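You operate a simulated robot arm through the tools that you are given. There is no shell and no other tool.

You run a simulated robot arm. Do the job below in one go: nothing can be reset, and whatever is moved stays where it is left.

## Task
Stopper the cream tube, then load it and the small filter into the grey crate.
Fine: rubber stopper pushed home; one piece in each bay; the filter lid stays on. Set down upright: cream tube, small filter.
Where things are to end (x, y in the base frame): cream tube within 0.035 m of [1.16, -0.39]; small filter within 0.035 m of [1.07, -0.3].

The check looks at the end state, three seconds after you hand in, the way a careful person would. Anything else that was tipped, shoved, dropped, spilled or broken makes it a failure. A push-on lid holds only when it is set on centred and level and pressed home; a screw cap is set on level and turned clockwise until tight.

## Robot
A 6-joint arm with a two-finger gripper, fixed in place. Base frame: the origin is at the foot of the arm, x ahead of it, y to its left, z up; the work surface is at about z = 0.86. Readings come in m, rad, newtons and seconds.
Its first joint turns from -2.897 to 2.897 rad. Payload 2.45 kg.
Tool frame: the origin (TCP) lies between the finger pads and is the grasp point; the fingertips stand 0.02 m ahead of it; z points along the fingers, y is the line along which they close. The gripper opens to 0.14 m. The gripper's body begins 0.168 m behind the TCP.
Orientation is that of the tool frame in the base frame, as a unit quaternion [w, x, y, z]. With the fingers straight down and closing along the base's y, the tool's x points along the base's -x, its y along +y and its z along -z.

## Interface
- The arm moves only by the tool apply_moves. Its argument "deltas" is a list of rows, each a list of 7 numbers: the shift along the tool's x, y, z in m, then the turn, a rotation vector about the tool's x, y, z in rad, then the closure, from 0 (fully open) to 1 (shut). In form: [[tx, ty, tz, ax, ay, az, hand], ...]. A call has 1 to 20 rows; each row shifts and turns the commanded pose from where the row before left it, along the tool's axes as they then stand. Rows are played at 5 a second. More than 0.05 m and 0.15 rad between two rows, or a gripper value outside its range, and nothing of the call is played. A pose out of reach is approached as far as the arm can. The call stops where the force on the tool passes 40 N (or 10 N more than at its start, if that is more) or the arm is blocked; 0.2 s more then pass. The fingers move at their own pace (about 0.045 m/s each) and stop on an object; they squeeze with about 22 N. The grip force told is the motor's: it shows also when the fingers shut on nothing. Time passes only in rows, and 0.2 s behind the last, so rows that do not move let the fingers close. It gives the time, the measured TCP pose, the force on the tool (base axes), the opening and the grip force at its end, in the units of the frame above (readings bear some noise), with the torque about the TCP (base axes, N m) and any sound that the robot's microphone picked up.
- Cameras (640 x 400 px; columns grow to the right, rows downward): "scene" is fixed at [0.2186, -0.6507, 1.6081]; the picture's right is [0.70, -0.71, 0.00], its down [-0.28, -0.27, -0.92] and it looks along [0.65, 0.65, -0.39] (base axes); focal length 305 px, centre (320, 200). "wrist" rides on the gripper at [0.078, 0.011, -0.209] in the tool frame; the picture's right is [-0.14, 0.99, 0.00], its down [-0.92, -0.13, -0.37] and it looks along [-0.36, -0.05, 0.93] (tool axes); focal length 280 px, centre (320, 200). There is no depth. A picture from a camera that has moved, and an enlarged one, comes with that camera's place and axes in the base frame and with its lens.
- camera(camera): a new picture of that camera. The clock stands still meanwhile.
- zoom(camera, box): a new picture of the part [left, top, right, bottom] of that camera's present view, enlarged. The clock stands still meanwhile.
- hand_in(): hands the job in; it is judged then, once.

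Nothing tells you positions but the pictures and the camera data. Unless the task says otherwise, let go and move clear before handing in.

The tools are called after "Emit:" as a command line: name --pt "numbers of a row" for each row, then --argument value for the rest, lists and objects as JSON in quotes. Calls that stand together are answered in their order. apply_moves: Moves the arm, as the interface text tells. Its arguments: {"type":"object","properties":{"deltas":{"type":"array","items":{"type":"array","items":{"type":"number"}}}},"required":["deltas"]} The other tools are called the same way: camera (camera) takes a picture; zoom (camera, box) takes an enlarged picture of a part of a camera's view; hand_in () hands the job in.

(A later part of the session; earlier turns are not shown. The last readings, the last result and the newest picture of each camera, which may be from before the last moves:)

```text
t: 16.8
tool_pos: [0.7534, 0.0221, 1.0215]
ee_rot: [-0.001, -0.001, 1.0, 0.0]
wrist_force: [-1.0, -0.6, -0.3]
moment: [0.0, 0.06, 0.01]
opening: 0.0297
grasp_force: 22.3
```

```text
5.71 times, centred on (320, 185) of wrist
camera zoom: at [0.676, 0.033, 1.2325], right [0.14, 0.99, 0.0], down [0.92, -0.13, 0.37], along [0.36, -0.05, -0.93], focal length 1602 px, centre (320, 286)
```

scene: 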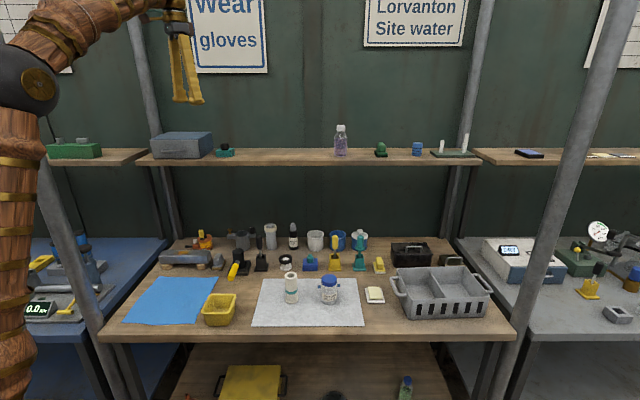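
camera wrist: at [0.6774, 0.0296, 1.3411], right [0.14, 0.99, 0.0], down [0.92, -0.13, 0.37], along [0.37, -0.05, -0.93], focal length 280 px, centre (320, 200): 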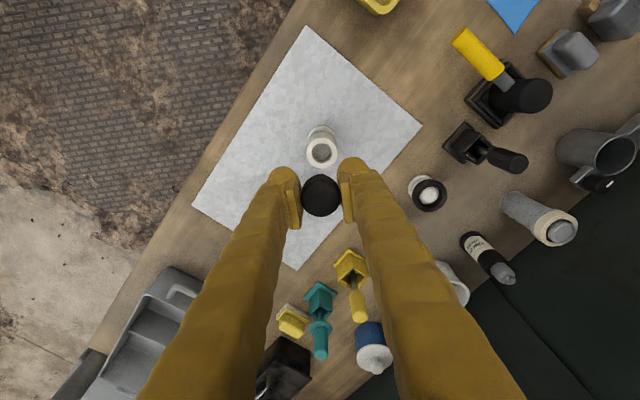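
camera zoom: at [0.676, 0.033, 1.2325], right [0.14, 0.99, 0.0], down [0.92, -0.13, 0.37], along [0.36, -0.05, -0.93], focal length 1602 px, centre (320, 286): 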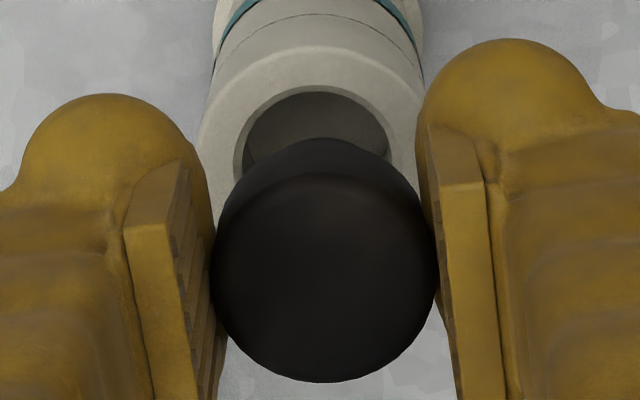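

Combining both views, the stopper needs only about +0.7 mm in x and -1.3 mm in y, and the rim height is about 0.964. I'll apply that and lower to just above the bore for one last check.

Emit:
apply_moves --pt "-0.0006 -0.0013 0.006 0 0 0 1.0" --pt "0 0 0.006 0 0 0 1.0" --pt "0 0 0 0 0 0 1.0"

Emit:
zoom --camera "scene" --box '[277, 257, 305, 285]'

Emit:
zoom --camera "wrist" --box '[295, 150, 345, 220]'

```text
t: 17.6
tool_pos: [0.7531, 0.0223, 1.0098]
ee_rot: [0.0, 0.0, 1.0, 0.0]
wrist_force: [0.4, 1.4, -0.2]
moment: [0.0, 0.0, 0.0]
opening: 0.0299
grasp_force: 22.6
```

```text
14.29 times, centred on (291, 271) of scene
camera zoom: at [0.2186, -0.6507, 1.6081], right [0.7, -0.71, 0.0], down [-0.28, -0.27, -0.92], along [0.65, 0.65, -0.39], focal length 4355 px, centre (734, -814)
```

zoom: 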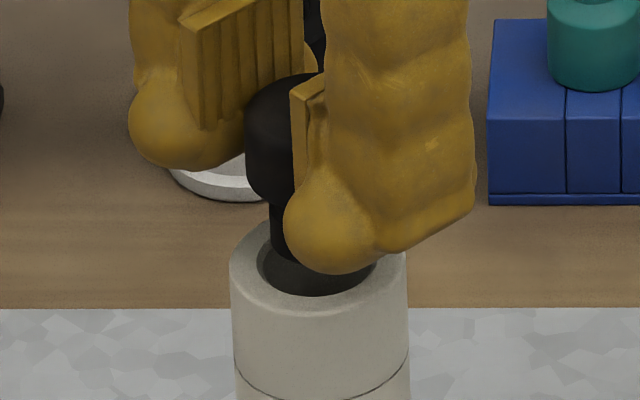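

```text
5.71 times, centred on (320, 185) of wrist
camera zoom: at [0.676, 0.0325, 1.2207], right [0.14, 0.99, 0.0], down [0.92, -0.13, 0.37], along [0.36, -0.05, -0.93], focal length 1602 px, centre (320, 286)
```

zoom: 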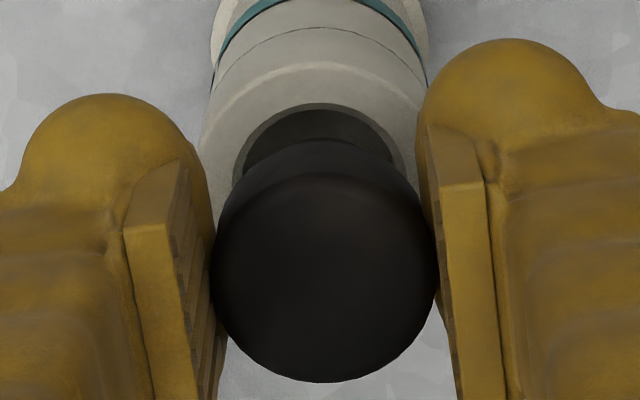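

The plug is centred over the bore in both views. I'll push it in gently in small steps and watch the force.

Emit:
apply_moves --pt "0 0 0.004 0 0 0 1.0" --pt "0 0 0.004 0 0 0 1.0" --pt "0 0 0.004 0 0 0 1.0" --pt "0 0 0 0 0 0 1.0"

Emit:
zoom --camera "scene" --box '[270, 255, 312, 305]'

Emit:
zoom --camera "wrist" --box '[295, 150, 345, 220]'

```text
t: 18.6
tool_pos: [0.7536, 0.0219, 0.9969]
ee_rot: [0.001, 0.0, 1.0, 0.0]
wrist_force: [-0.1, -0.7, -1.1]
moment: [-0.02, 0.0, 0.02]
opening: 0.03
grasp_force: 22.2
```

```text
8.00 times, centred on (291, 280) of scene
camera zoom: at [0.2186, -0.6507, 1.6081], right [0.7, -0.71, 0.0], down [-0.28, -0.27, -0.92], along [0.65, 0.65, -0.39], focal length 2439 px, centre (552, -440)
```

zoom: 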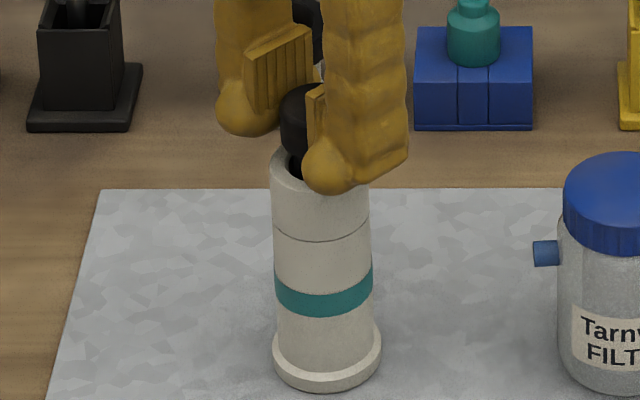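

```text
5.71 times, centred on (320, 185) of wrist
camera zoom: at [0.6764, 0.0323, 1.2077], right [0.14, 0.99, 0.0], down [0.92, -0.13, 0.37], along [0.36, -0.05, -0.93], focal length 1602 px, centre (320, 286)
```

zoom: 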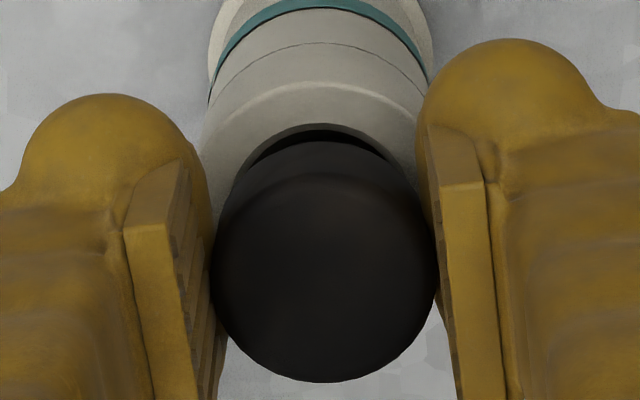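

The plug has entered the bore without contact force. I'll keep going down in small steps toward seating.

Emit:
apply_moves --pt "0 0 0.003 0 0 0 1.0" --pt "0 0 0.003 0 0 0 1.0" --pt "0 0 0.002 0 0 0 1.0" --pt "0 0 0 0 0 0 1.0"

Emit:
zoom --camera "scene" --box '[277, 257, 305, 285]'

Emit:
zoom --camera "wrist" --box '[295, 150, 345, 220]'

```text
t: 19.6
tool_pos: [0.7542, 0.0217, 0.9879]
ee_rot: [0.001, 0.0, 1.0, 0.001]
wrist_force: [0.6, -0.8, -1.0]
moment: [0.0, -0.02, 0.02]
opening: 0.0299
grasp_force: 21.8
```

```text
14.29 times, centred on (291, 271) of scene
camera zoom: at [0.2186, -0.6507, 1.6081], right [0.7, -0.71, 0.0], down [-0.28, -0.27, -0.92], along [0.65, 0.65, -0.39], focal length 4355 px, centre (734, -814)
```

zoom: 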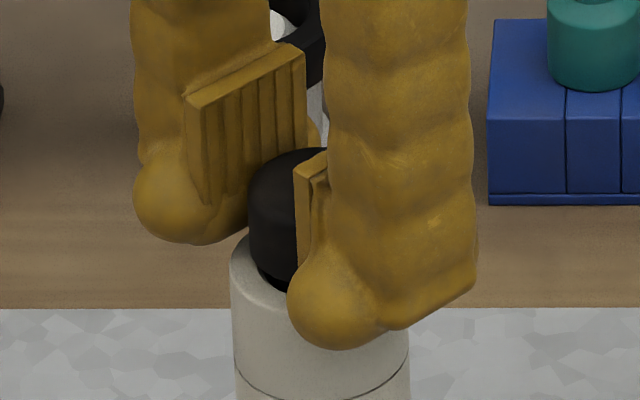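

```text
5.71 times, centred on (320, 185) of wrist
camera zoom: at [0.6761, 0.0327, 1.1995], right [0.14, 0.99, 0.0], down [0.92, -0.13, 0.37], along [0.36, -0.05, -0.93], focal length 1602 px, centre (320, 286)
```

zoom: 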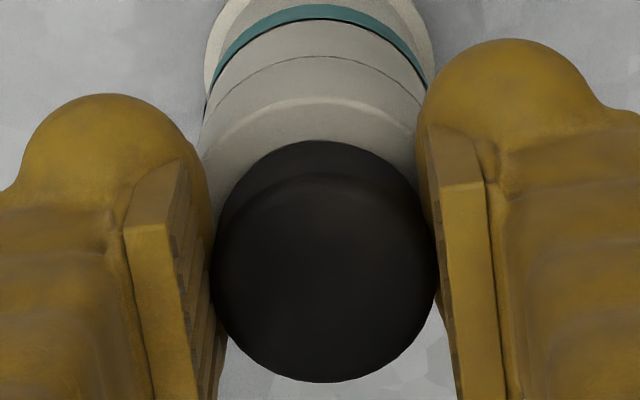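

The head is a few millimetres above the rim and there is still no force. I'll continue in 1.5 mm steps.

Emit:
apply_moves --pt "0 0 0.0015 0 0 0 1.0" --pt "0 0 0.0015 0 0 0 1.0" --pt "0 0 0 0 0 0 1.0"

Emit:
zoom --camera "scene" --box '[277, 257, 305, 285]'

```text
t: 20.4
tool_pos: [0.7533, 0.0215, 0.9862]
ee_rot: [0.001, 0.0, 1.0, 0.001]
wrist_force: [-0.6, -3.3, 34.9]
moment: [-0.74, -0.15, 0.03]
opening: 0.0301
grasp_force: 21.9
```

```text
14.29 times, centred on (291, 271) of scene
camera zoom: at [0.2186, -0.6507, 1.6081], right [0.7, -0.71, 0.0], down [-0.28, -0.27, -0.92], along [0.65, 0.65, -0.39], focal length 4355 px, centre (734, -814)
```

zoom: 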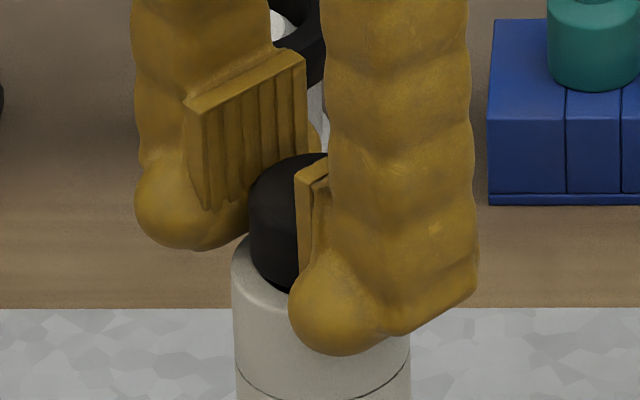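

The 35 N reading with its moment shows the -y fingertip has met the tube rim just before the head seats. I'll ease up, let go, and then press the head home from above with closed fingers.

Emit:
apply_moves --pt "0 0 -0.0015 0 0 0 1.0" --pt "0 0 -0.001 0 0 0 1.0" --pt "0 0 0 0 0 0 0.9" --pt "0 0 0 0 0 0 0.75" --pt "0 0 0 0 0 0 0.6" --pt "0 0 0 0 0 0 0.6" --pt "0 0 0 0 0 0 0.6"

Emit:
zoom --camera "scene" --box '[270, 255, 312, 305]'

Emit:
zoom --camera "wrist" --box '[270, 130, 370, 240]'

```text
t: 22.0
tool_pos: [0.7525, 0.023, 0.9882]
ee_rot: [0.0, 0.0, 1.0, 0.001]
wrist_force: [-0.1, 0.2, 0.5]
moment: [0.0, 0.0, -0.03]
opening: 0.0559
grasp_force: 0.0
```

```text
8.00 times, centred on (291, 280) of scene
camera zoom: at [0.2186, -0.6507, 1.6081], right [0.7, -0.71, 0.0], down [-0.28, -0.27, -0.92], along [0.65, 0.65, -0.39], focal length 2439 px, centre (552, -440)
```

zoom: 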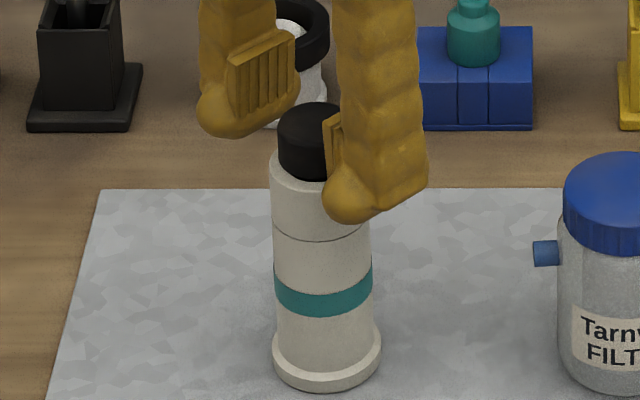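

```text
3.64 times, centred on (320, 185) of wrist
camera zoom: at [0.676, 0.0326, 1.1994], right [0.14, 0.99, 0.0], down [0.92, -0.13, 0.37], along [0.36, -0.05, -0.93], focal length 1020 px, centre (320, 254)
```

zoom: 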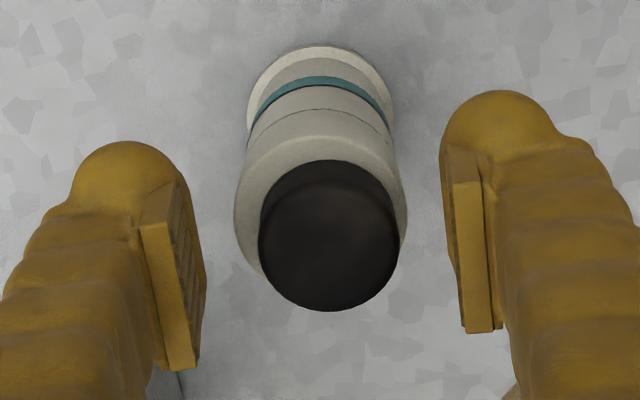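

The stopper is resting in the bore, not yet pressed home. I'll raise, close the fingers and centre over the tube to push it down.

Emit:
apply_moves --pt "0 0 -0.03 0 0 0 0.6" --pt "0 0 -0.03 0 0 0 0.6" --pt "0 0 0 0 0 0 0.8" --pt "0 0 0 0 0 0 1.0" --pt "0 0 0 0 0 0 1.0" --pt "0 0 0 0 0 0 1.0" --pt "0 0 0 0 0 0 1.0"

Emit:
zoom --camera "scene" --box '[270, 245, 312, 305]'

Emit:
zoom --camera "wrist" --box '[270, 110, 370, 220]'

```text
t: 23.6
tool_pos: [0.7536, 0.0221, 1.0479]
ee_rot: [0.0, 0.0, 1.0, 0.0]
wrist_force: [-0.2, -0.4, -0.1]
moment: [0.01, -0.04, 0.02]
opening: 0.0
grasp_force: 22.1
```

```text
6.67 times, centred on (291, 275) of scene
camera zoom: at [0.2186, -0.6507, 1.6081], right [0.7, -0.71, 0.0], down [-0.28, -0.27, -0.92], along [0.65, 0.65, -0.39], focal length 2032 px, centre (513, -300)
```

zoom: 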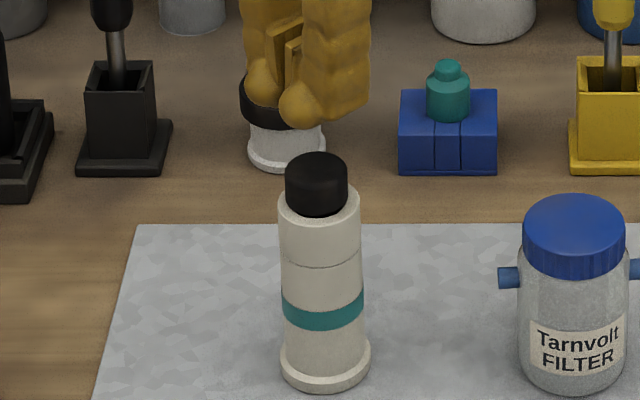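

```text
3.64 times, centred on (320, 165) of wrist
camera zoom: at [0.676, 0.0333, 1.2583], right [0.14, 0.99, 0.0], down [0.92, -0.13, 0.37], along [0.36, -0.05, -0.93], focal length 1020 px, centre (320, 327)
```

zoom: 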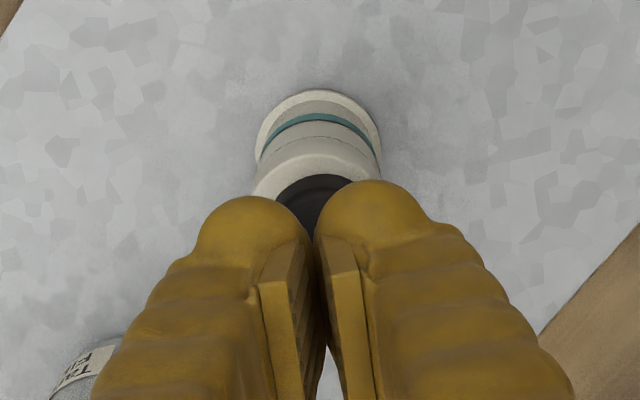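

The stopper sits upright on the tube. Now I'll lower the closed fingers onto its head and press in fine steps.

Emit:
apply_moves --pt "0 0 0.02 0 0 0 1.0" --pt "0 0 0.015 0 0 0 1.0" --pt "0 0 0.003 0 0 0 1.0" --pt "0 0 0.002 0 0 0 1.0" --pt "0 0 0.0015 0 0 0 1.0" --pt "0 0 0.0015 0 0 0 1.0" --pt "0 0 0.001 0 0 0 1.0"

Emit:
zoom --camera "scene" --box '[270, 245, 312, 305]'

```text
t: 25.2
tool_pos: [0.7552, 0.0235, 1.0081]
ee_rot: [0.002, -0.001, 1.0, 0.0]
wrist_force: [-3.1, 0.6, 10.9]
moment: [0.05, 0.12, 0.0]
opening: 0.0059
grasp_force: 21.7
stopped in row 7: the force on the tool passed its limit at 44 N (the readings are from after the stop); the commanded pose is now the measured one
```

```text
6.67 times, centred on (291, 275) of scene
camera zoom: at [0.2186, -0.6507, 1.6081], right [0.7, -0.71, 0.0], down [-0.28, -0.27, -0.92], along [0.65, 0.65, -0.39], focal length 2032 px, centre (513, -300)
```

zoom: 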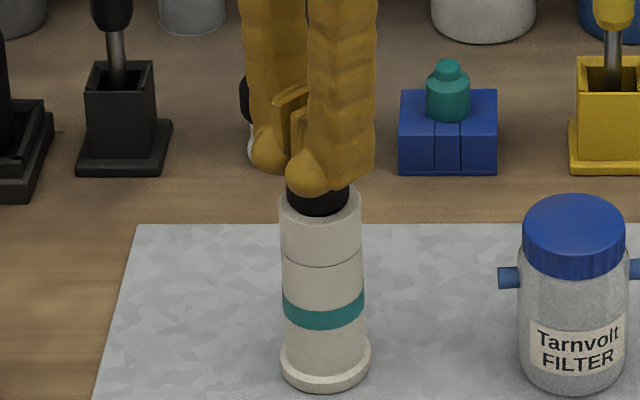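

The push stopped at 44 N and the fingertips are at the head top. I'll look closely to see whether the head has gone down onto the rim.

Emit:
zoom --camera "scene" --box '[280, 262, 304, 286]'

Emit:
zoom --camera "wrist" --box '[280, 130, 360, 220]'

```text
16.00 times, centred on (292, 274) of scene
camera zoom: at [0.2186, -0.6507, 1.6081], right [0.7, -0.71, 0.0], down [-0.28, -0.27, -0.92], along [0.65, 0.65, -0.39], focal length 4878 px, centre (768, -984)
```

zoom: 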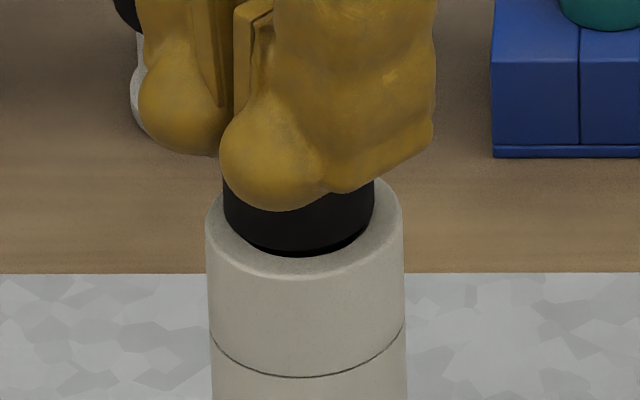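

```text
4.44 times, centred on (320, 175) of wrist
camera zoom: at [0.6764, 0.0329, 1.2177], right [0.14, 0.99, 0.0], down [0.92, -0.13, 0.37], along [0.37, -0.05, -0.93], focal length 1246 px, centre (320, 311)
```

zoom: 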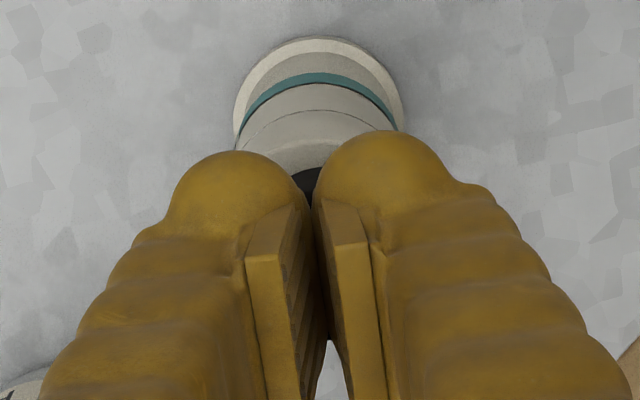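

The head looks 1–2 mm above the rim, so I'll press again in half-millimetre steps.

Emit:
apply_moves --pt "0 0 0.0007 0 0 0 1.0" --pt "0 0 0.0007 0 0 0 1.0" --pt "0 0 0.0007 0 0 0 1.0"

Emit:
zoom --camera "scene" --box '[280, 262, 304, 286]'

```text
t: 25.9
tool_pos: [0.7561, 0.0202, 1.0074]
ee_rot: [0.003, 0.0, 1.0, 0.001]
wrist_force: [-3.2, -0.8, 11.2]
moment: [0.02, 0.13, 0.01]
opening: 0.0058
grasp_force: 22.0
stopped in row 3: the force on the tool passed its limit at 43 N (the readings are from after the stop); the commanded pose is now the measured one
```

```text
16.00 times, centred on (292, 274) of scene
camera zoom: at [0.2186, -0.6507, 1.6081], right [0.7, -0.71, 0.0], down [-0.28, -0.27, -0.92], along [0.65, 0.65, -0.39], focal length 4878 px, centre (768, -984)
```

zoom: 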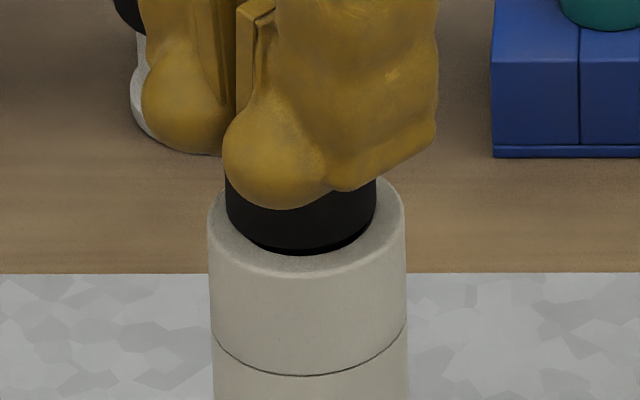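

The reading hit the limit again with little downward motion. I'll lift clear to inspect the stopper without the fingers in the way.

Emit:
apply_moves --pt "0 0 -0.01 0 0 0 1.0" --pt "0 0 -0.04 0 0 0 1.0" --pt "0.03 0 -0.03 0 0 0 1.0" --pt "0 0 0 0 0 0 1.0"

Emit:
zoom --camera "scene" --box '[280, 262, 304, 286]'

Emit:
zoom --camera "wrist" --box '[280, 80, 360, 170]'

Emit:
camera --camera "wrist"

```text
t: 26.9
tool_pos: [0.7225, 0.0222, 1.0868]
ee_rot: [0.003, -0.001, 1.0, 0.0]
wrist_force: [-0.5, 1.4, -0.5]
moment: [-0.03, -0.01, -0.02]
opening: 0.0
grasp_force: 22.1
```

```text
16.00 times, centred on (292, 274) of scene
camera zoom: at [0.2186, -0.6507, 1.6081], right [0.7, -0.71, 0.0], down [-0.28, -0.27, -0.92], along [0.65, 0.65, -0.39], focal length 4878 px, centre (768, -984)
```

zoom: 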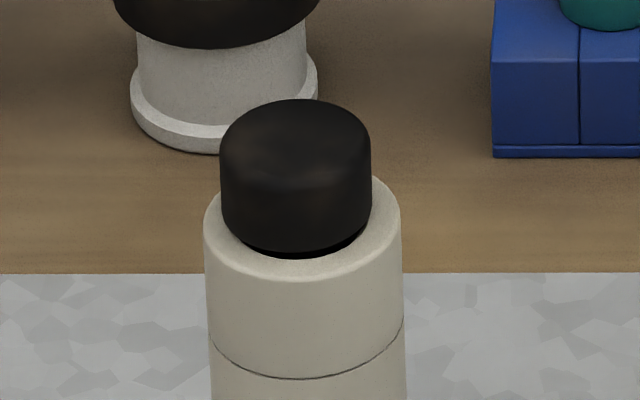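

```text
4.44 times, centred on (320, 125) of wrist
camera zoom: at [0.6452, 0.0334, 1.297], right [0.14, 0.99, 0.0], down [0.92, -0.13, 0.37], along [0.37, -0.05, -0.93], focal length 1246 px, centre (320, 533)
```

zoom: 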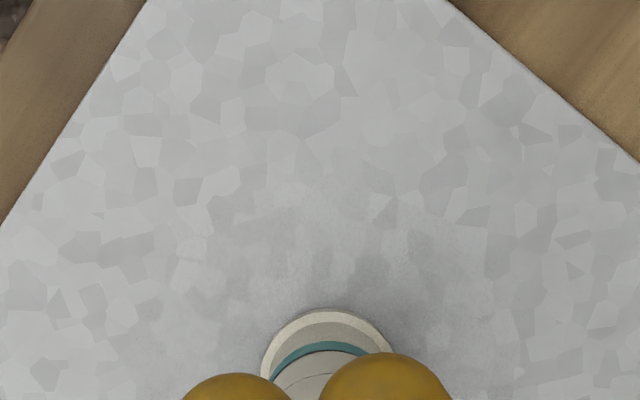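

```text
taken
camera wrist: at [0.6452, 0.0334, 1.297], right [0.14, 0.99, 0.0], down [0.92, -0.13, 0.37], along [0.37, -0.05, -0.93], focal length 280 px, centre (320, 200)
```

wrist: 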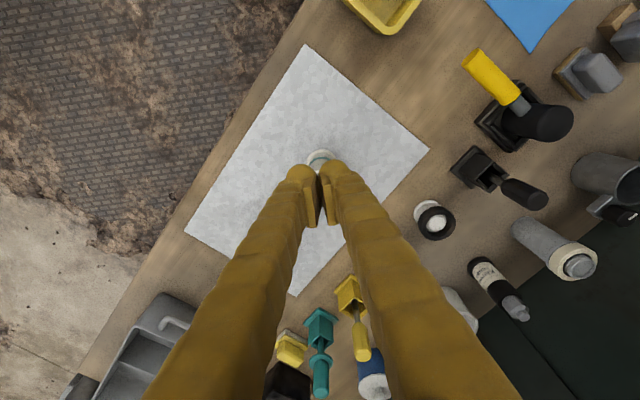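

The stopper is in the bore but sits about 1.5 mm off-centre and apparently a couple of millimetres proud. I'll open up and hover straight over it to measure the offset properly.

Emit:
apply_moves --pt "-0.03 0 0 0 0 0 0.8" --pt "0 0 0 0 0 0 0.6" --pt "0 0 0 0 0 0 0.5" --pt "0 0 0 0 0 0 0.5" --pt "0 0 0 0 0 0 0.5"

Emit:
zoom --camera "wrist" --box '[290, 130, 350, 190]'

Emit:
zoom --camera "scene" --box '[275, 255, 310, 300]'

```text
t: 28.1
tool_pos: [0.7555, 0.0231, 1.0862]
ee_rot: [0.002, 0.0, 1.0, -0.001]
wrist_force: [0.0, -0.2, -0.6]
moment: [-0.01, 0.01, -0.01]
opening: 0.0698
grasp_force: 0.0
```

```text
6.67 times, centred on (320, 160) of wrist
camera zoom: at [0.6765, 0.0335, 1.2966], right [0.14, 0.99, 0.0], down [0.92, -0.13, 0.37], along [0.37, -0.05, -0.93], focal length 1869 px, centre (320, 467)
```

zoom: 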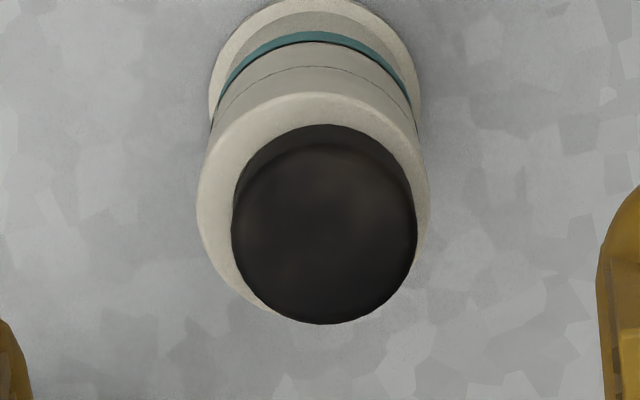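

```text
8.89 times, centred on (292, 278) of scene
camera zoom: at [0.2186, -0.6507, 1.6081], right [0.7, -0.71, 0.0], down [-0.28, -0.27, -0.92], along [0.65, 0.65, -0.39], focal length 2710 px, centre (564, -489)
```

zoom: 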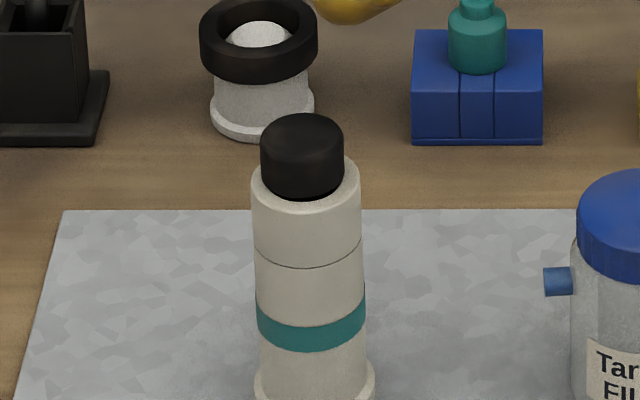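

The stopper sits about 1.9 mm in +y from the tube's centre. I'll re-grip the head just above the rim, shift it about 1.9 mm toward -y, and press while holding.

Emit:
apply_moves --pt "0 0.0005 0.04 0 0 0 0.5" --pt "0 0 0.04 0 0 0 0.5" --pt "0 0 0.0155 0 0 0 0.5" --pt "0 0 0 0 0 0 0.6" --pt "0 0 0 0 0 0 0.75" --pt "0 0 0 0 0 0 0.9" --pt "0 0 0 0 0 0 1.0" --pt "0 0 0 0 0 0 1.0"

Emit:
zoom --camera "wrist" --box '[290, 150, 350, 220]'

Emit:
zoom --camera "scene" --box '[280, 262, 304, 286]'

```text
t: 29.9
tool_pos: [0.7553, 0.0227, 0.9883]
ee_rot: [0.003, 0.0, 1.0, 0.0]
wrist_force: [0.6, 0.1, -1.2]
moment: [-0.01, 0.01, -0.01]
opening: 0.0296
grasp_force: 21.8
```

```text
5.71 times, centred on (320, 185) of wrist
camera zoom: at [0.6758, 0.0339, 1.1995], right [0.14, 0.99, 0.0], down [0.92, -0.13, 0.37], along [0.37, -0.05, -0.93], focal length 1602 px, centre (320, 286)
```

zoom: 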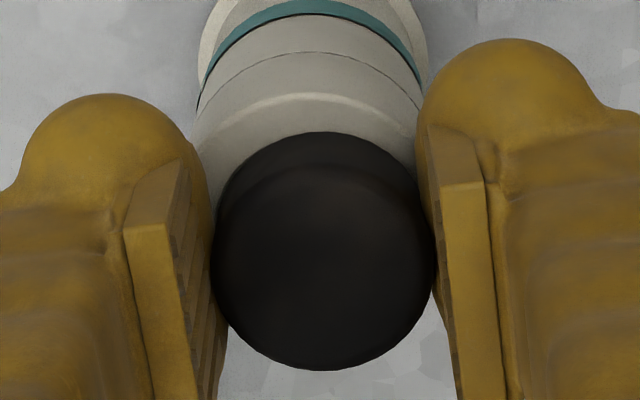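

```text
16.00 times, centred on (292, 274) of scene
camera zoom: at [0.2186, -0.6507, 1.6081], right [0.7, -0.71, 0.0], down [-0.28, -0.27, -0.92], along [0.65, 0.65, -0.39], focal length 4878 px, centre (768, -984)
```

zoom: 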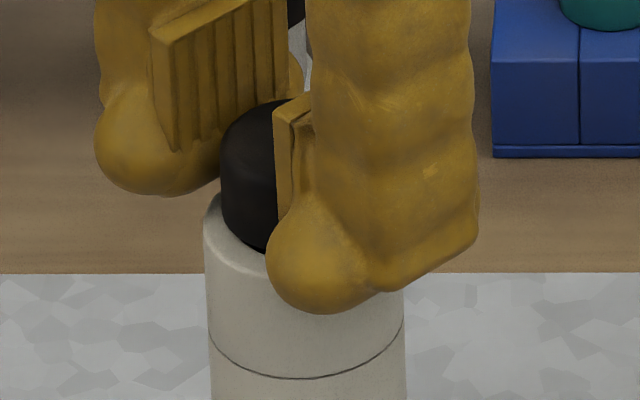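

The head is gripped again. I'll shift it toward -y by 2.2 mm and check how it centres on the rim.

Emit:
apply_moves --pt "0 -0.0011 0 0 0 0 1.0" --pt "0 -0.0011 0 0 0 0 1.0" --pt "0 0 0 0 0 0 1.0"

Emit:
zoom --camera "wrist" --box '[290, 150, 350, 220]'

Emit:
zoom --camera "scene" --box '[280, 262, 304, 286]'

```text
t: 30.7
tool_pos: [0.7551, 0.0204, 0.9899]
ee_rot: [0.002, 0.0, 1.0, 0.0]
wrist_force: [-0.1, 0.1, -1.5]
moment: [0.03, -0.02, -0.03]
opening: 0.0302
grasp_force: 22.0
```

```text
5.71 times, centred on (320, 185) of wrist
camera zoom: at [0.6763, 0.0313, 1.2], right [0.14, 0.99, 0.0], down [0.92, -0.13, 0.37], along [0.37, -0.05, -0.93], focal length 1602 px, centre (320, 286)
```

zoom: 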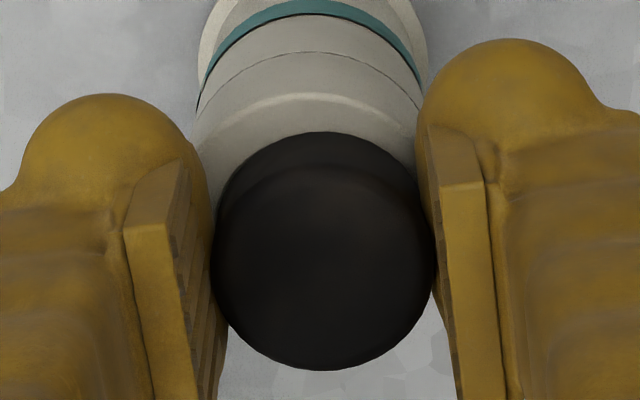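

```text
16.00 times, centred on (292, 274) of scene
camera zoom: at [0.2186, -0.6507, 1.6081], right [0.7, -0.71, 0.0], down [-0.28, -0.27, -0.92], along [0.65, 0.65, -0.39], focal length 4878 px, centre (768, -984)
```

zoom: 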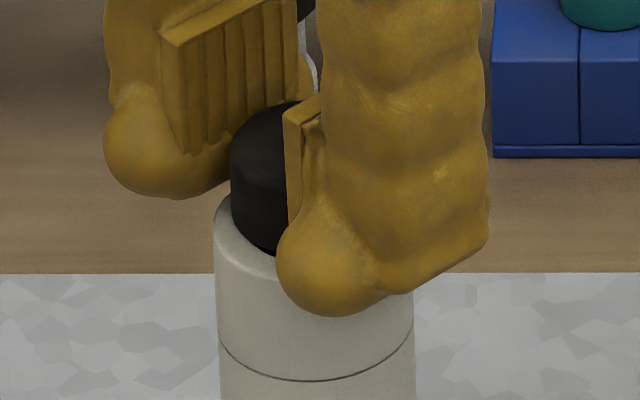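

The whole tube followed the stopper, so the plug is wedged rather than free. I'll lift a few millimetres to see whether it releases or carries the tube.

Emit:
apply_moves --pt "0 0 -0.003 0 0 0 1.0" --pt "0 0 -0.003 0 0 0 1.0" --pt "0 0 0 0 0 0 1.0"

Emit:
zoom --camera "wrist" --box '[290, 150, 350, 220]'

Emit:
zoom --camera "scene" --box '[272, 255, 312, 305]'

```text
t: 31.5
tool_pos: [0.7542, 0.0191, 0.9972]
ee_rot: [0.002, -0.001, 1.0, 0.0]
wrist_force: [-0.3, 0.2, -1.4]
moment: [-0.01, 0.01, 0.0]
opening: 0.0298
grasp_force: 22.1
```

```text
5.71 times, centred on (320, 185) of wrist
camera zoom: at [0.6764, 0.031, 1.2066], right [0.14, 0.99, 0.0], down [0.92, -0.13, 0.37], along [0.37, -0.05, -0.93], focal length 1602 px, centre (320, 286)
```

zoom: 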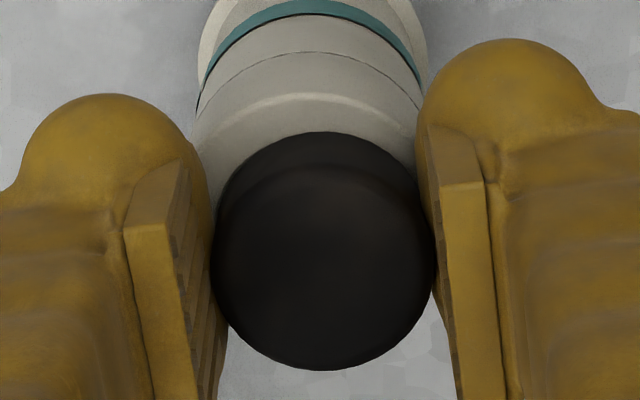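

```text
8.00 times, centred on (292, 280) of scene
camera zoom: at [0.2186, -0.6507, 1.6081], right [0.7, -0.71, 0.0], down [-0.28, -0.27, -0.92], along [0.65, 0.65, -0.39], focal length 2439 px, centre (544, -440)
```

zoom: 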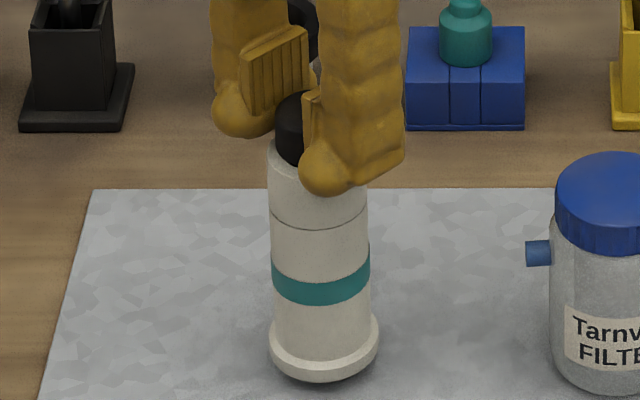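

The tube lifts together with the stopper, so it is held. I'll set it back down, let go, and check closely whether the head is flush.

Emit:
apply_moves --pt "0 0 0.003 0 0 0 1.0" --pt "0 0 0.002 0 0 0 1.0" --pt "0 0 0.001 0 0 0 1.0" --pt "0 0 0 0 0 0 1.0"

Emit:
zoom --camera "scene" --box '[272, 255, 312, 305]'

```text
t: 32.5
tool_pos: [0.7548, 0.0211, 0.9913]
ee_rot: [0.003, 0.0, 1.0, 0.0]
wrist_force: [1.5, -0.1, -0.5]
moment: [0.02, -0.02, 0.01]
opening: 0.0301
grasp_force: 21.5
```

```text
8.00 times, centred on (292, 280) of scene
camera zoom: at [0.2186, -0.6507, 1.6081], right [0.7, -0.71, 0.0], down [-0.28, -0.27, -0.92], along [0.65, 0.65, -0.39], focal length 2439 px, centre (544, -440)
```

zoom: 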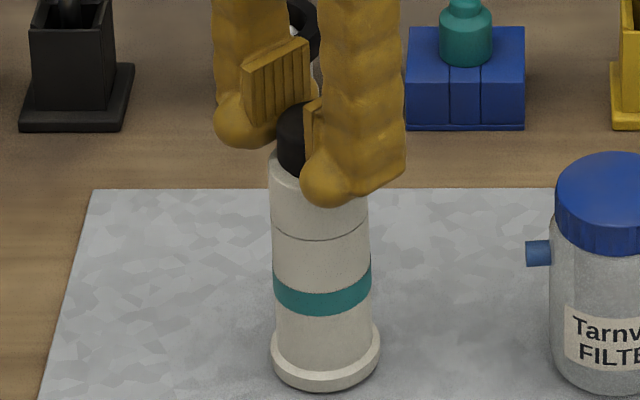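

Emit:
apply_moves --pt "0 0 0.0007 0 0 0 1.0" --pt "0 0 0 0 0 0 0.9" --pt "0 0 0 0 0 0 0.75" --pt "0 0 0 0 0 0 0.5" --pt "0 0 0 0 0 0 0.5" --pt "0 0 -0.04 0 0 0 0.5" --pt "0 0 -0.04 0 0 0 0.5" --pt "0 0 0 0 0 0 0.5"

Emit:
zoom --camera "scene" --box '[285, 264, 301, 280]'

Emit:
zoom --camera "scene" --box '[272, 255, 312, 305]'

Emit:
zoom --camera "wrist" --box '[290, 130, 350, 190]'

```text
t: 34.3
tool_pos: [0.754, 0.0199, 1.0707]
ee_rot: [0.003, 0.0, 1.0, 0.001]
wrist_force: [0.5, 0.9, 0.2]
moment: [0.02, 0.03, -0.02]
opening: 0.0698
grasp_force: 0.0
```

```text
16.00 times, centred on (293, 272) of scene
camera zoom: at [0.2186, -0.6507, 1.6081], right [0.7, -0.71, 0.0], down [-0.28, -0.27, -0.92], along [0.65, 0.65, -0.39], focal length 4878 px, centre (752, -952)
```

zoom: 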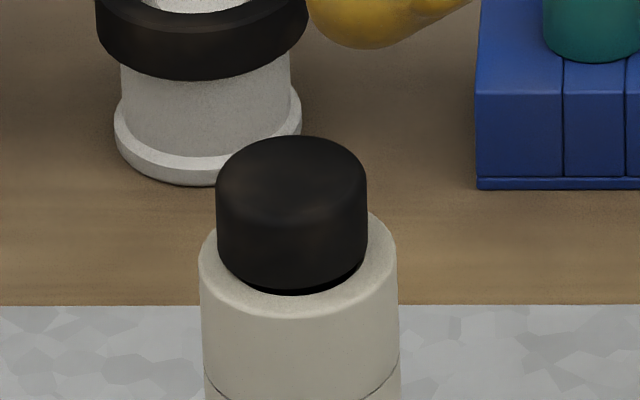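

```text
8.00 times, centred on (292, 280) of scene
camera zoom: at [0.2186, -0.6507, 1.6081], right [0.7, -0.71, 0.0], down [-0.28, -0.27, -0.92], along [0.65, 0.65, -0.39], focal length 2439 px, centre (544, -440)
```

zoom: 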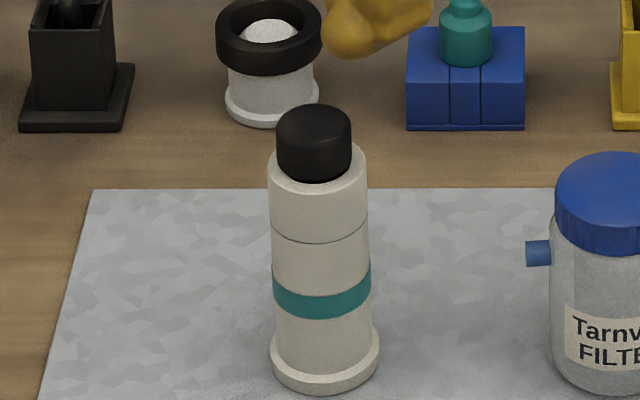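

```text
6.67 times, centred on (320, 160) of wrist
camera zoom: at [0.6754, 0.0312, 1.2809], right [0.14, 0.99, 0.0], down [0.92, -0.13, 0.37], along [0.37, -0.05, -0.93], focal length 1869 px, centre (320, 467)
```

zoom: 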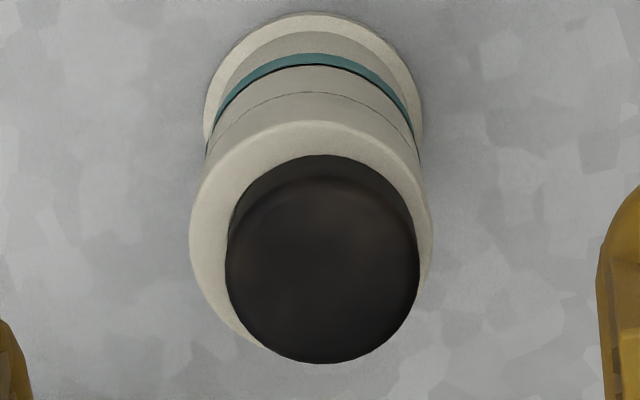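

The head still sits about 1.5–2 mm off toward +y, with a thin dark crescent on the front right. To judge the gap I'll back off, tilt the tool about 50° and look at the rim from the side with the wrist camera, which also tests the tilt I'll need to reach the crate.

Emit:
apply_moves --pt "0.035 0 0 0 0 0 0.4" --pt "0.035 0 0 0 0 0 0.3" --pt "0.035 0 0 0 0 0 0.2" --pt "0 0 0 0 -0.15 0 0.2" --pt "0 0 0 0 -0.15 0 0.2" --pt "0 0 0 0 -0.15 0 0.2" --pt "0 0 0 0 -0.15 0 0.2" --pt "0 0 0 0 -0.15 0 0.2" --pt "0 0 0 0 -0.15 0 0.2" --pt "0 0 0 0 0 0 0.2"

Emit:
camera --camera "wrist"

Emit:
camera --camera "scene"

```text
t: 36.5
tool_pos: [0.648, 0.0357, 1.0682]
ee_rot: [0.407, -0.009, 0.913, 0.021]
wrist_force: [-0.4, -0.1, 0.3]
moment: [0.04, 0.01, -0.01]
opening: 0.1121
grasp_force: 0.0
out of reach, approached as far as the arm can: row 9
```

```text
taken
camera wrist: at [0.4421, 0.0363, 1.1521], right [0.06, 0.99, 0.13], down [0.35, -0.15, 0.93], along [0.94, -0.01, -0.35], focal length 280 px, centre (320, 200)
```

wrist: 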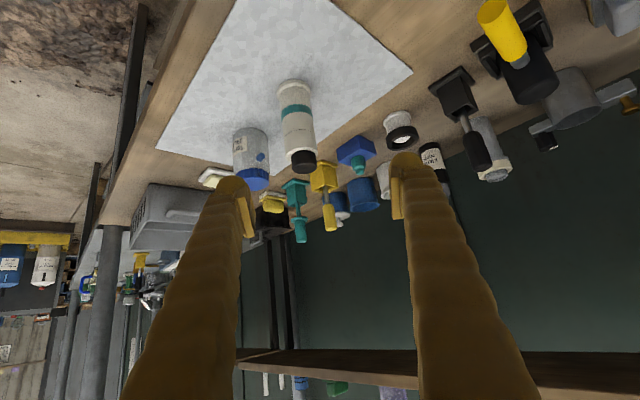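

```text
taken
```

scene: 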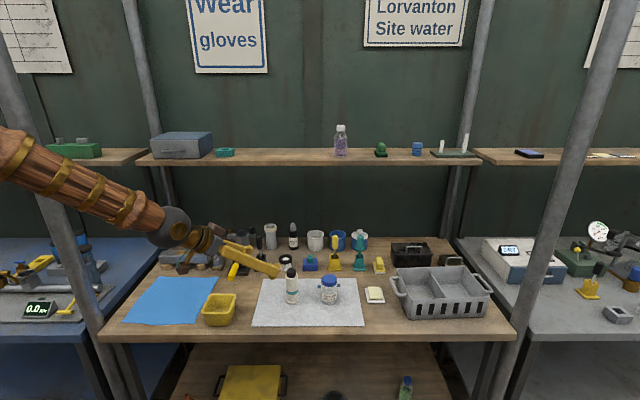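

The tilt works. I'll zoom in on the stopper and rim from this side view.

Emit:
zoom --camera "wrist" --box '[278, 125, 328, 180]'

```text
7.27 times, centred on (303, 152) of wrist
camera zoom: at [0.4421, 0.0363, 1.1521], right [0.06, 0.99, 0.13], down [0.35, -0.15, 0.93], along [0.94, -0.01, -0.35], focal length 2039 px, centre (444, 546)
```

zoom: 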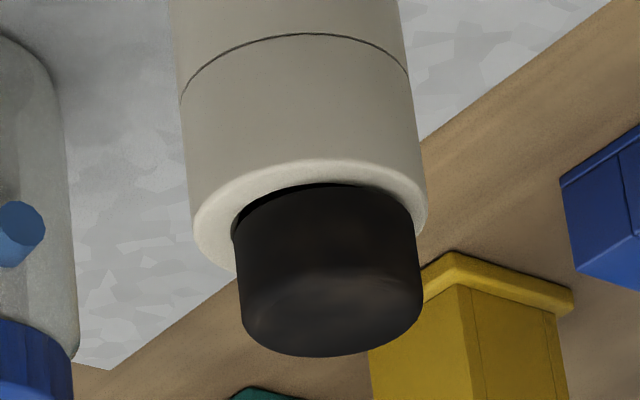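

From the side the head bears on the rim with only a thin sliver of gap, so the stopper is home and holding. Next I'll raise up and look into the crate from above to plan the placement.

Emit:
apply_moves --pt "-0.037 0 -0.0333 0 0 0 0.2" --pt "-0.037 0 -0.0333 0 0 0 0.2" --pt "-0.037 0 -0.0333 0 0 0 0.2" --pt "-0.037 0 -0.0333 0 0 0 0.2" --pt "-0.037 0 -0.0333 0 0 0 0.2" --pt "0 0 0 0 0.14 0 0.2" --pt "0 0 0 0 0.14 0 0.2" --pt "0 0 0 0 0.14 0 0.2" --pt "0 0 0 0 0.07 0 0.2" --pt "0 0 0 0.048 0 0.132 0.2" --pt "0 0 0 0.048 0 0.132 0.2"

```text
t: 38.9
tool_pos: [0.6234, 0.1077, 1.2658]
ee_rot: [0.23, 0.155, 0.959, -0.065]
wrist_force: [0.1, -0.6, 0.4]
moment: [0.01, -0.01, -0.02]
opening: 0.1118
grasp_force: 0.0
out of reach, approached as far as the arm can: row 2, 4, 5, 6, 7, 8, 9
```

The arm hit a wrist limit while tilted close in, so some rows fell short. The reached pose is known, so I'll level the roll and move over toward the crate with a 20° tilt.

Emit:
apply_moves --pt "0 0 0 -0.0352 0.0642 -0.0138 0.2" --pt "0 0 0 -0.0352 0.0642 -0.0138 0.2" --pt "-0.0309 -0.0281 0.0076 0 0 0 0.2" --pt "-0.0309 -0.0281 0.0076 0 0 0 0.2" --pt "-0.0309 -0.0281 0.0076 0 0 0 0.2" --pt "-0.0309 -0.0281 0.0076 0 0 0 0.2" --pt "-0.0309 -0.0281 0.0076 0 0 0 0.2" --pt "-0.0309 -0.0281 0.0076 0 0 0 0.2" --pt "-0.0309 -0.0281 0.0076 0 0 0 0.2" --pt "-0.0309 -0.0281 0.0076 0 0 0 0.2" --pt "-0.0309 -0.0281 0.0076 0 0 0 0.2" --pt "-0.0309 -0.0281 0.0076 0 0 0 0.2" --pt "0 0 0 0 0 0 0"

Emit:
camera --camera "wrist"

Emit:
camera --camera "scene"

```text
t: 41.7
tool_pos: [0.8276, -0.1698, 1.2977]
ee_rot: [0.212, 0.153, 0.959, -0.111]
wrist_force: [0.1, -0.1, 0.7]
moment: [0.03, 0.03, 0.02]
opening: 0.14
grasp_force: 0.1
out of reach, approached as far as the arm can: row 2, 3, 4, 5, 6, 7, 8, 9, 10, 11, 12
```

```text
taken
camera wrist: at [0.6864, -0.0824, 1.4484], right [0.46, 0.89, -0.09], down [0.61, -0.24, 0.75], along [0.64, -0.4, -0.65], focal length 280 px, centre (320, 200)
```

wrist: 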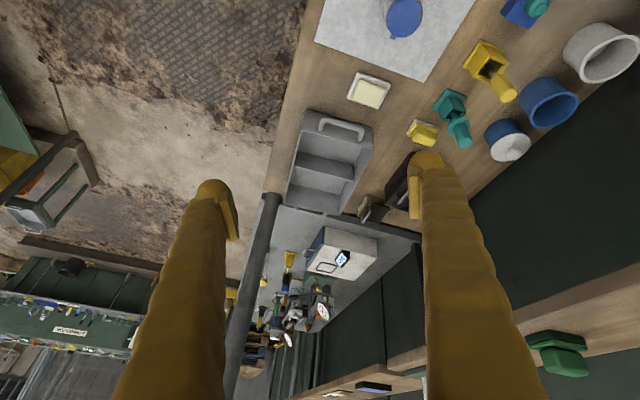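

```text
taken
```

scene: 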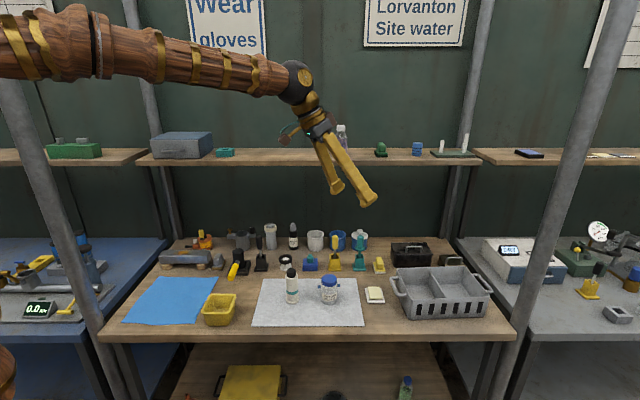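

Several rows were flagged out of reach because tilting close in drove the wrist toward an awkward configuration. I'll return to straight-down here to recover a clean wrist pose, then test tilting at longer reach.

Emit:
apply_moves --pt "0 0 0 -0.0562 0.1073 -0.0775 0" --pt "0 0 0 -0.0562 0.1073 -0.0775 0" --pt "0 0 0 -0.0562 0.1073 -0.0775 0" --pt "0 0 0 -0.0562 0.1073 -0.0775 0" --pt "0 0 0 0 0 0 0"

Emit:
camera --camera "scene"

```text
t: 42.9
tool_pos: [0.8255, -0.1348, 1.2782]
ee_rot: [0.08, 0.066, 0.985, -0.135]
wrist_force: [0.3, -0.2, 0.5]
moment: [-0.04, -0.01, -0.02]
opening: 0.1401
grasp_force: 0.1
out of reach, approached as far as the arm can: row 1, 2, 3, 4
```

```text
taken
```

scene: 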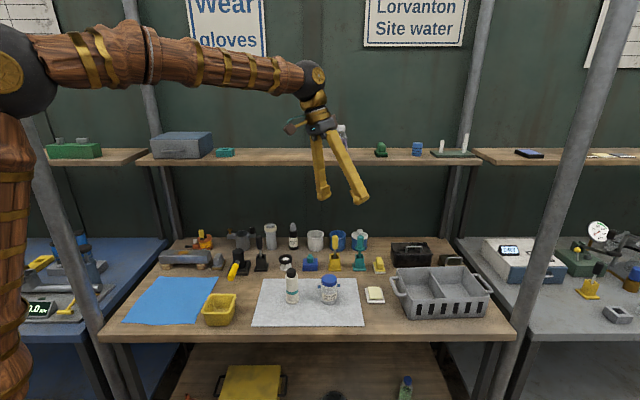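

The arm still reports being limited, so some wrist joint is probably at its stop. I'll try a small turn about the tool axis in the other direction, to see what frees it while staying high and clear.

Emit:
apply_moves --pt "0 0 0 0 0 0.14 0" --pt "0 0 0 0 0 0.14 0" --pt "0 0 0 0 0 0.14 0" --pt "0 0 0 0 0 0 0"

Emit:
camera --camera "scene"

```text
t: 43.9
tool_pos: [0.8265, -0.1346, 1.2788]
ee_rot: [0.106, 0.272, 0.95, -0.115]
wrist_force: [1.5, -0.1, -0.2]
moment: [-0.01, 0.01, -0.02]
opening: 0.1399
grasp_force: 0.0
```

```text
taken
```

scene: 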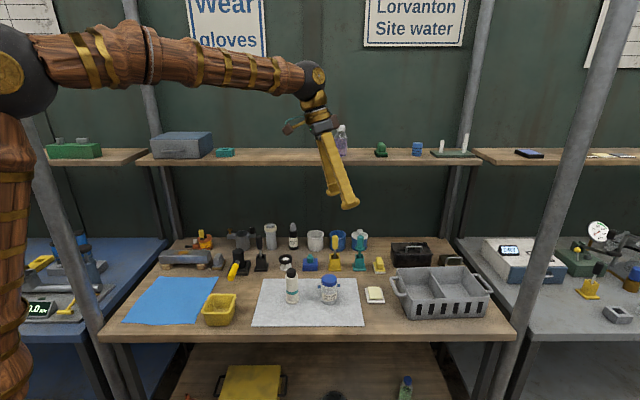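

Turning +z about the tool axis is free, so joint 6 was at its stop. With that slack I'll bring the tool back to vertical, keeping this yaw.

Emit:
apply_moves --pt "0 0 0 -0.0545 0.0895 0 0" --pt "0 0 0 -0.0545 0.0895 0 0" --pt "0 0 0 -0.0545 0.0895 0 0" --pt "0 0 0 0 0 0 0"

Emit:
camera --camera "wrist"

```text
t: 44.9
tool_pos: [0.8266, -0.1345, 1.2785]
ee_rot: [0.106, 0.27, 0.95, -0.114]
wrist_force: [0.0, 0.0, 0.4]
moment: [0.03, -0.02, -0.01]
opening: 0.14
grasp_force: 0.0
out of reach, approached as far as the arm can: row 1, 2, 3
```

```text
taken
camera wrist: at [0.7386, -0.03, 1.4567], right [0.65, 0.75, -0.12], down [0.64, -0.45, 0.61], along [0.41, -0.48, -0.78], focal length 280 px, centre (320, 200)
```

wrist: 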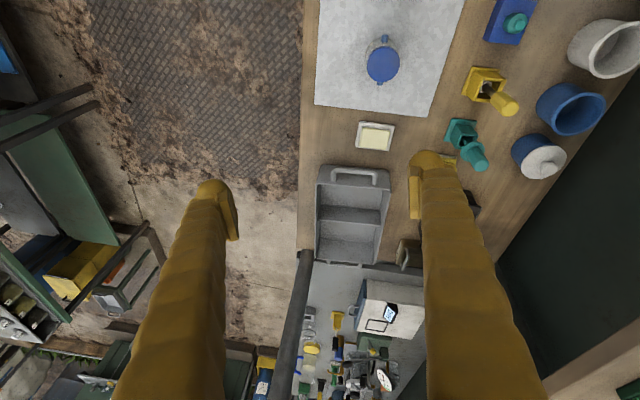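

The tool can't return to vertical because a forearm-roll joint flipped to its stop when the tool passed in line with the forearm. To undo it I'll swing the tool up toward the forearm line about the wrist, high above the bench and clear of everything.

Emit:
apply_moves --pt "-0.021 -0.036 -0.003 0.1179 -0.0689 -0.0305 0" --pt "-0.0377 0.022 -0.0031 -0.0721 -0.1235 0 0" --pt "-0.0377 0.022 -0.0031 -0.0721 -0.1235 0 0" --pt "-0.0377 0.022 -0.0031 -0.0721 -0.1235 0 0" --pt "-0.0377 0.022 -0.0031 -0.0721 -0.1235 0 0"

Emit:
camera --camera "scene"

```text
t: 46.1
tool_pos: [0.9843, -0.153, 1.3596]
ee_rot: [0.384, 0.186, 0.899, -0.103]
wrist_force: [1.3, -0.1, 0.3]
moment: [0.02, 0.0, -0.02]
opening: 0.1403
grasp_force: 0.1
```

```text
taken
```

scene: 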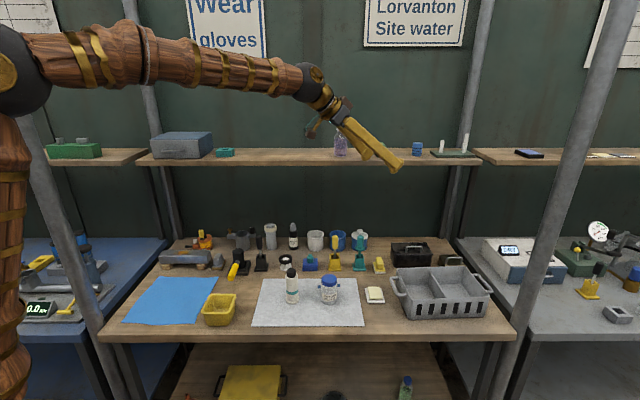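

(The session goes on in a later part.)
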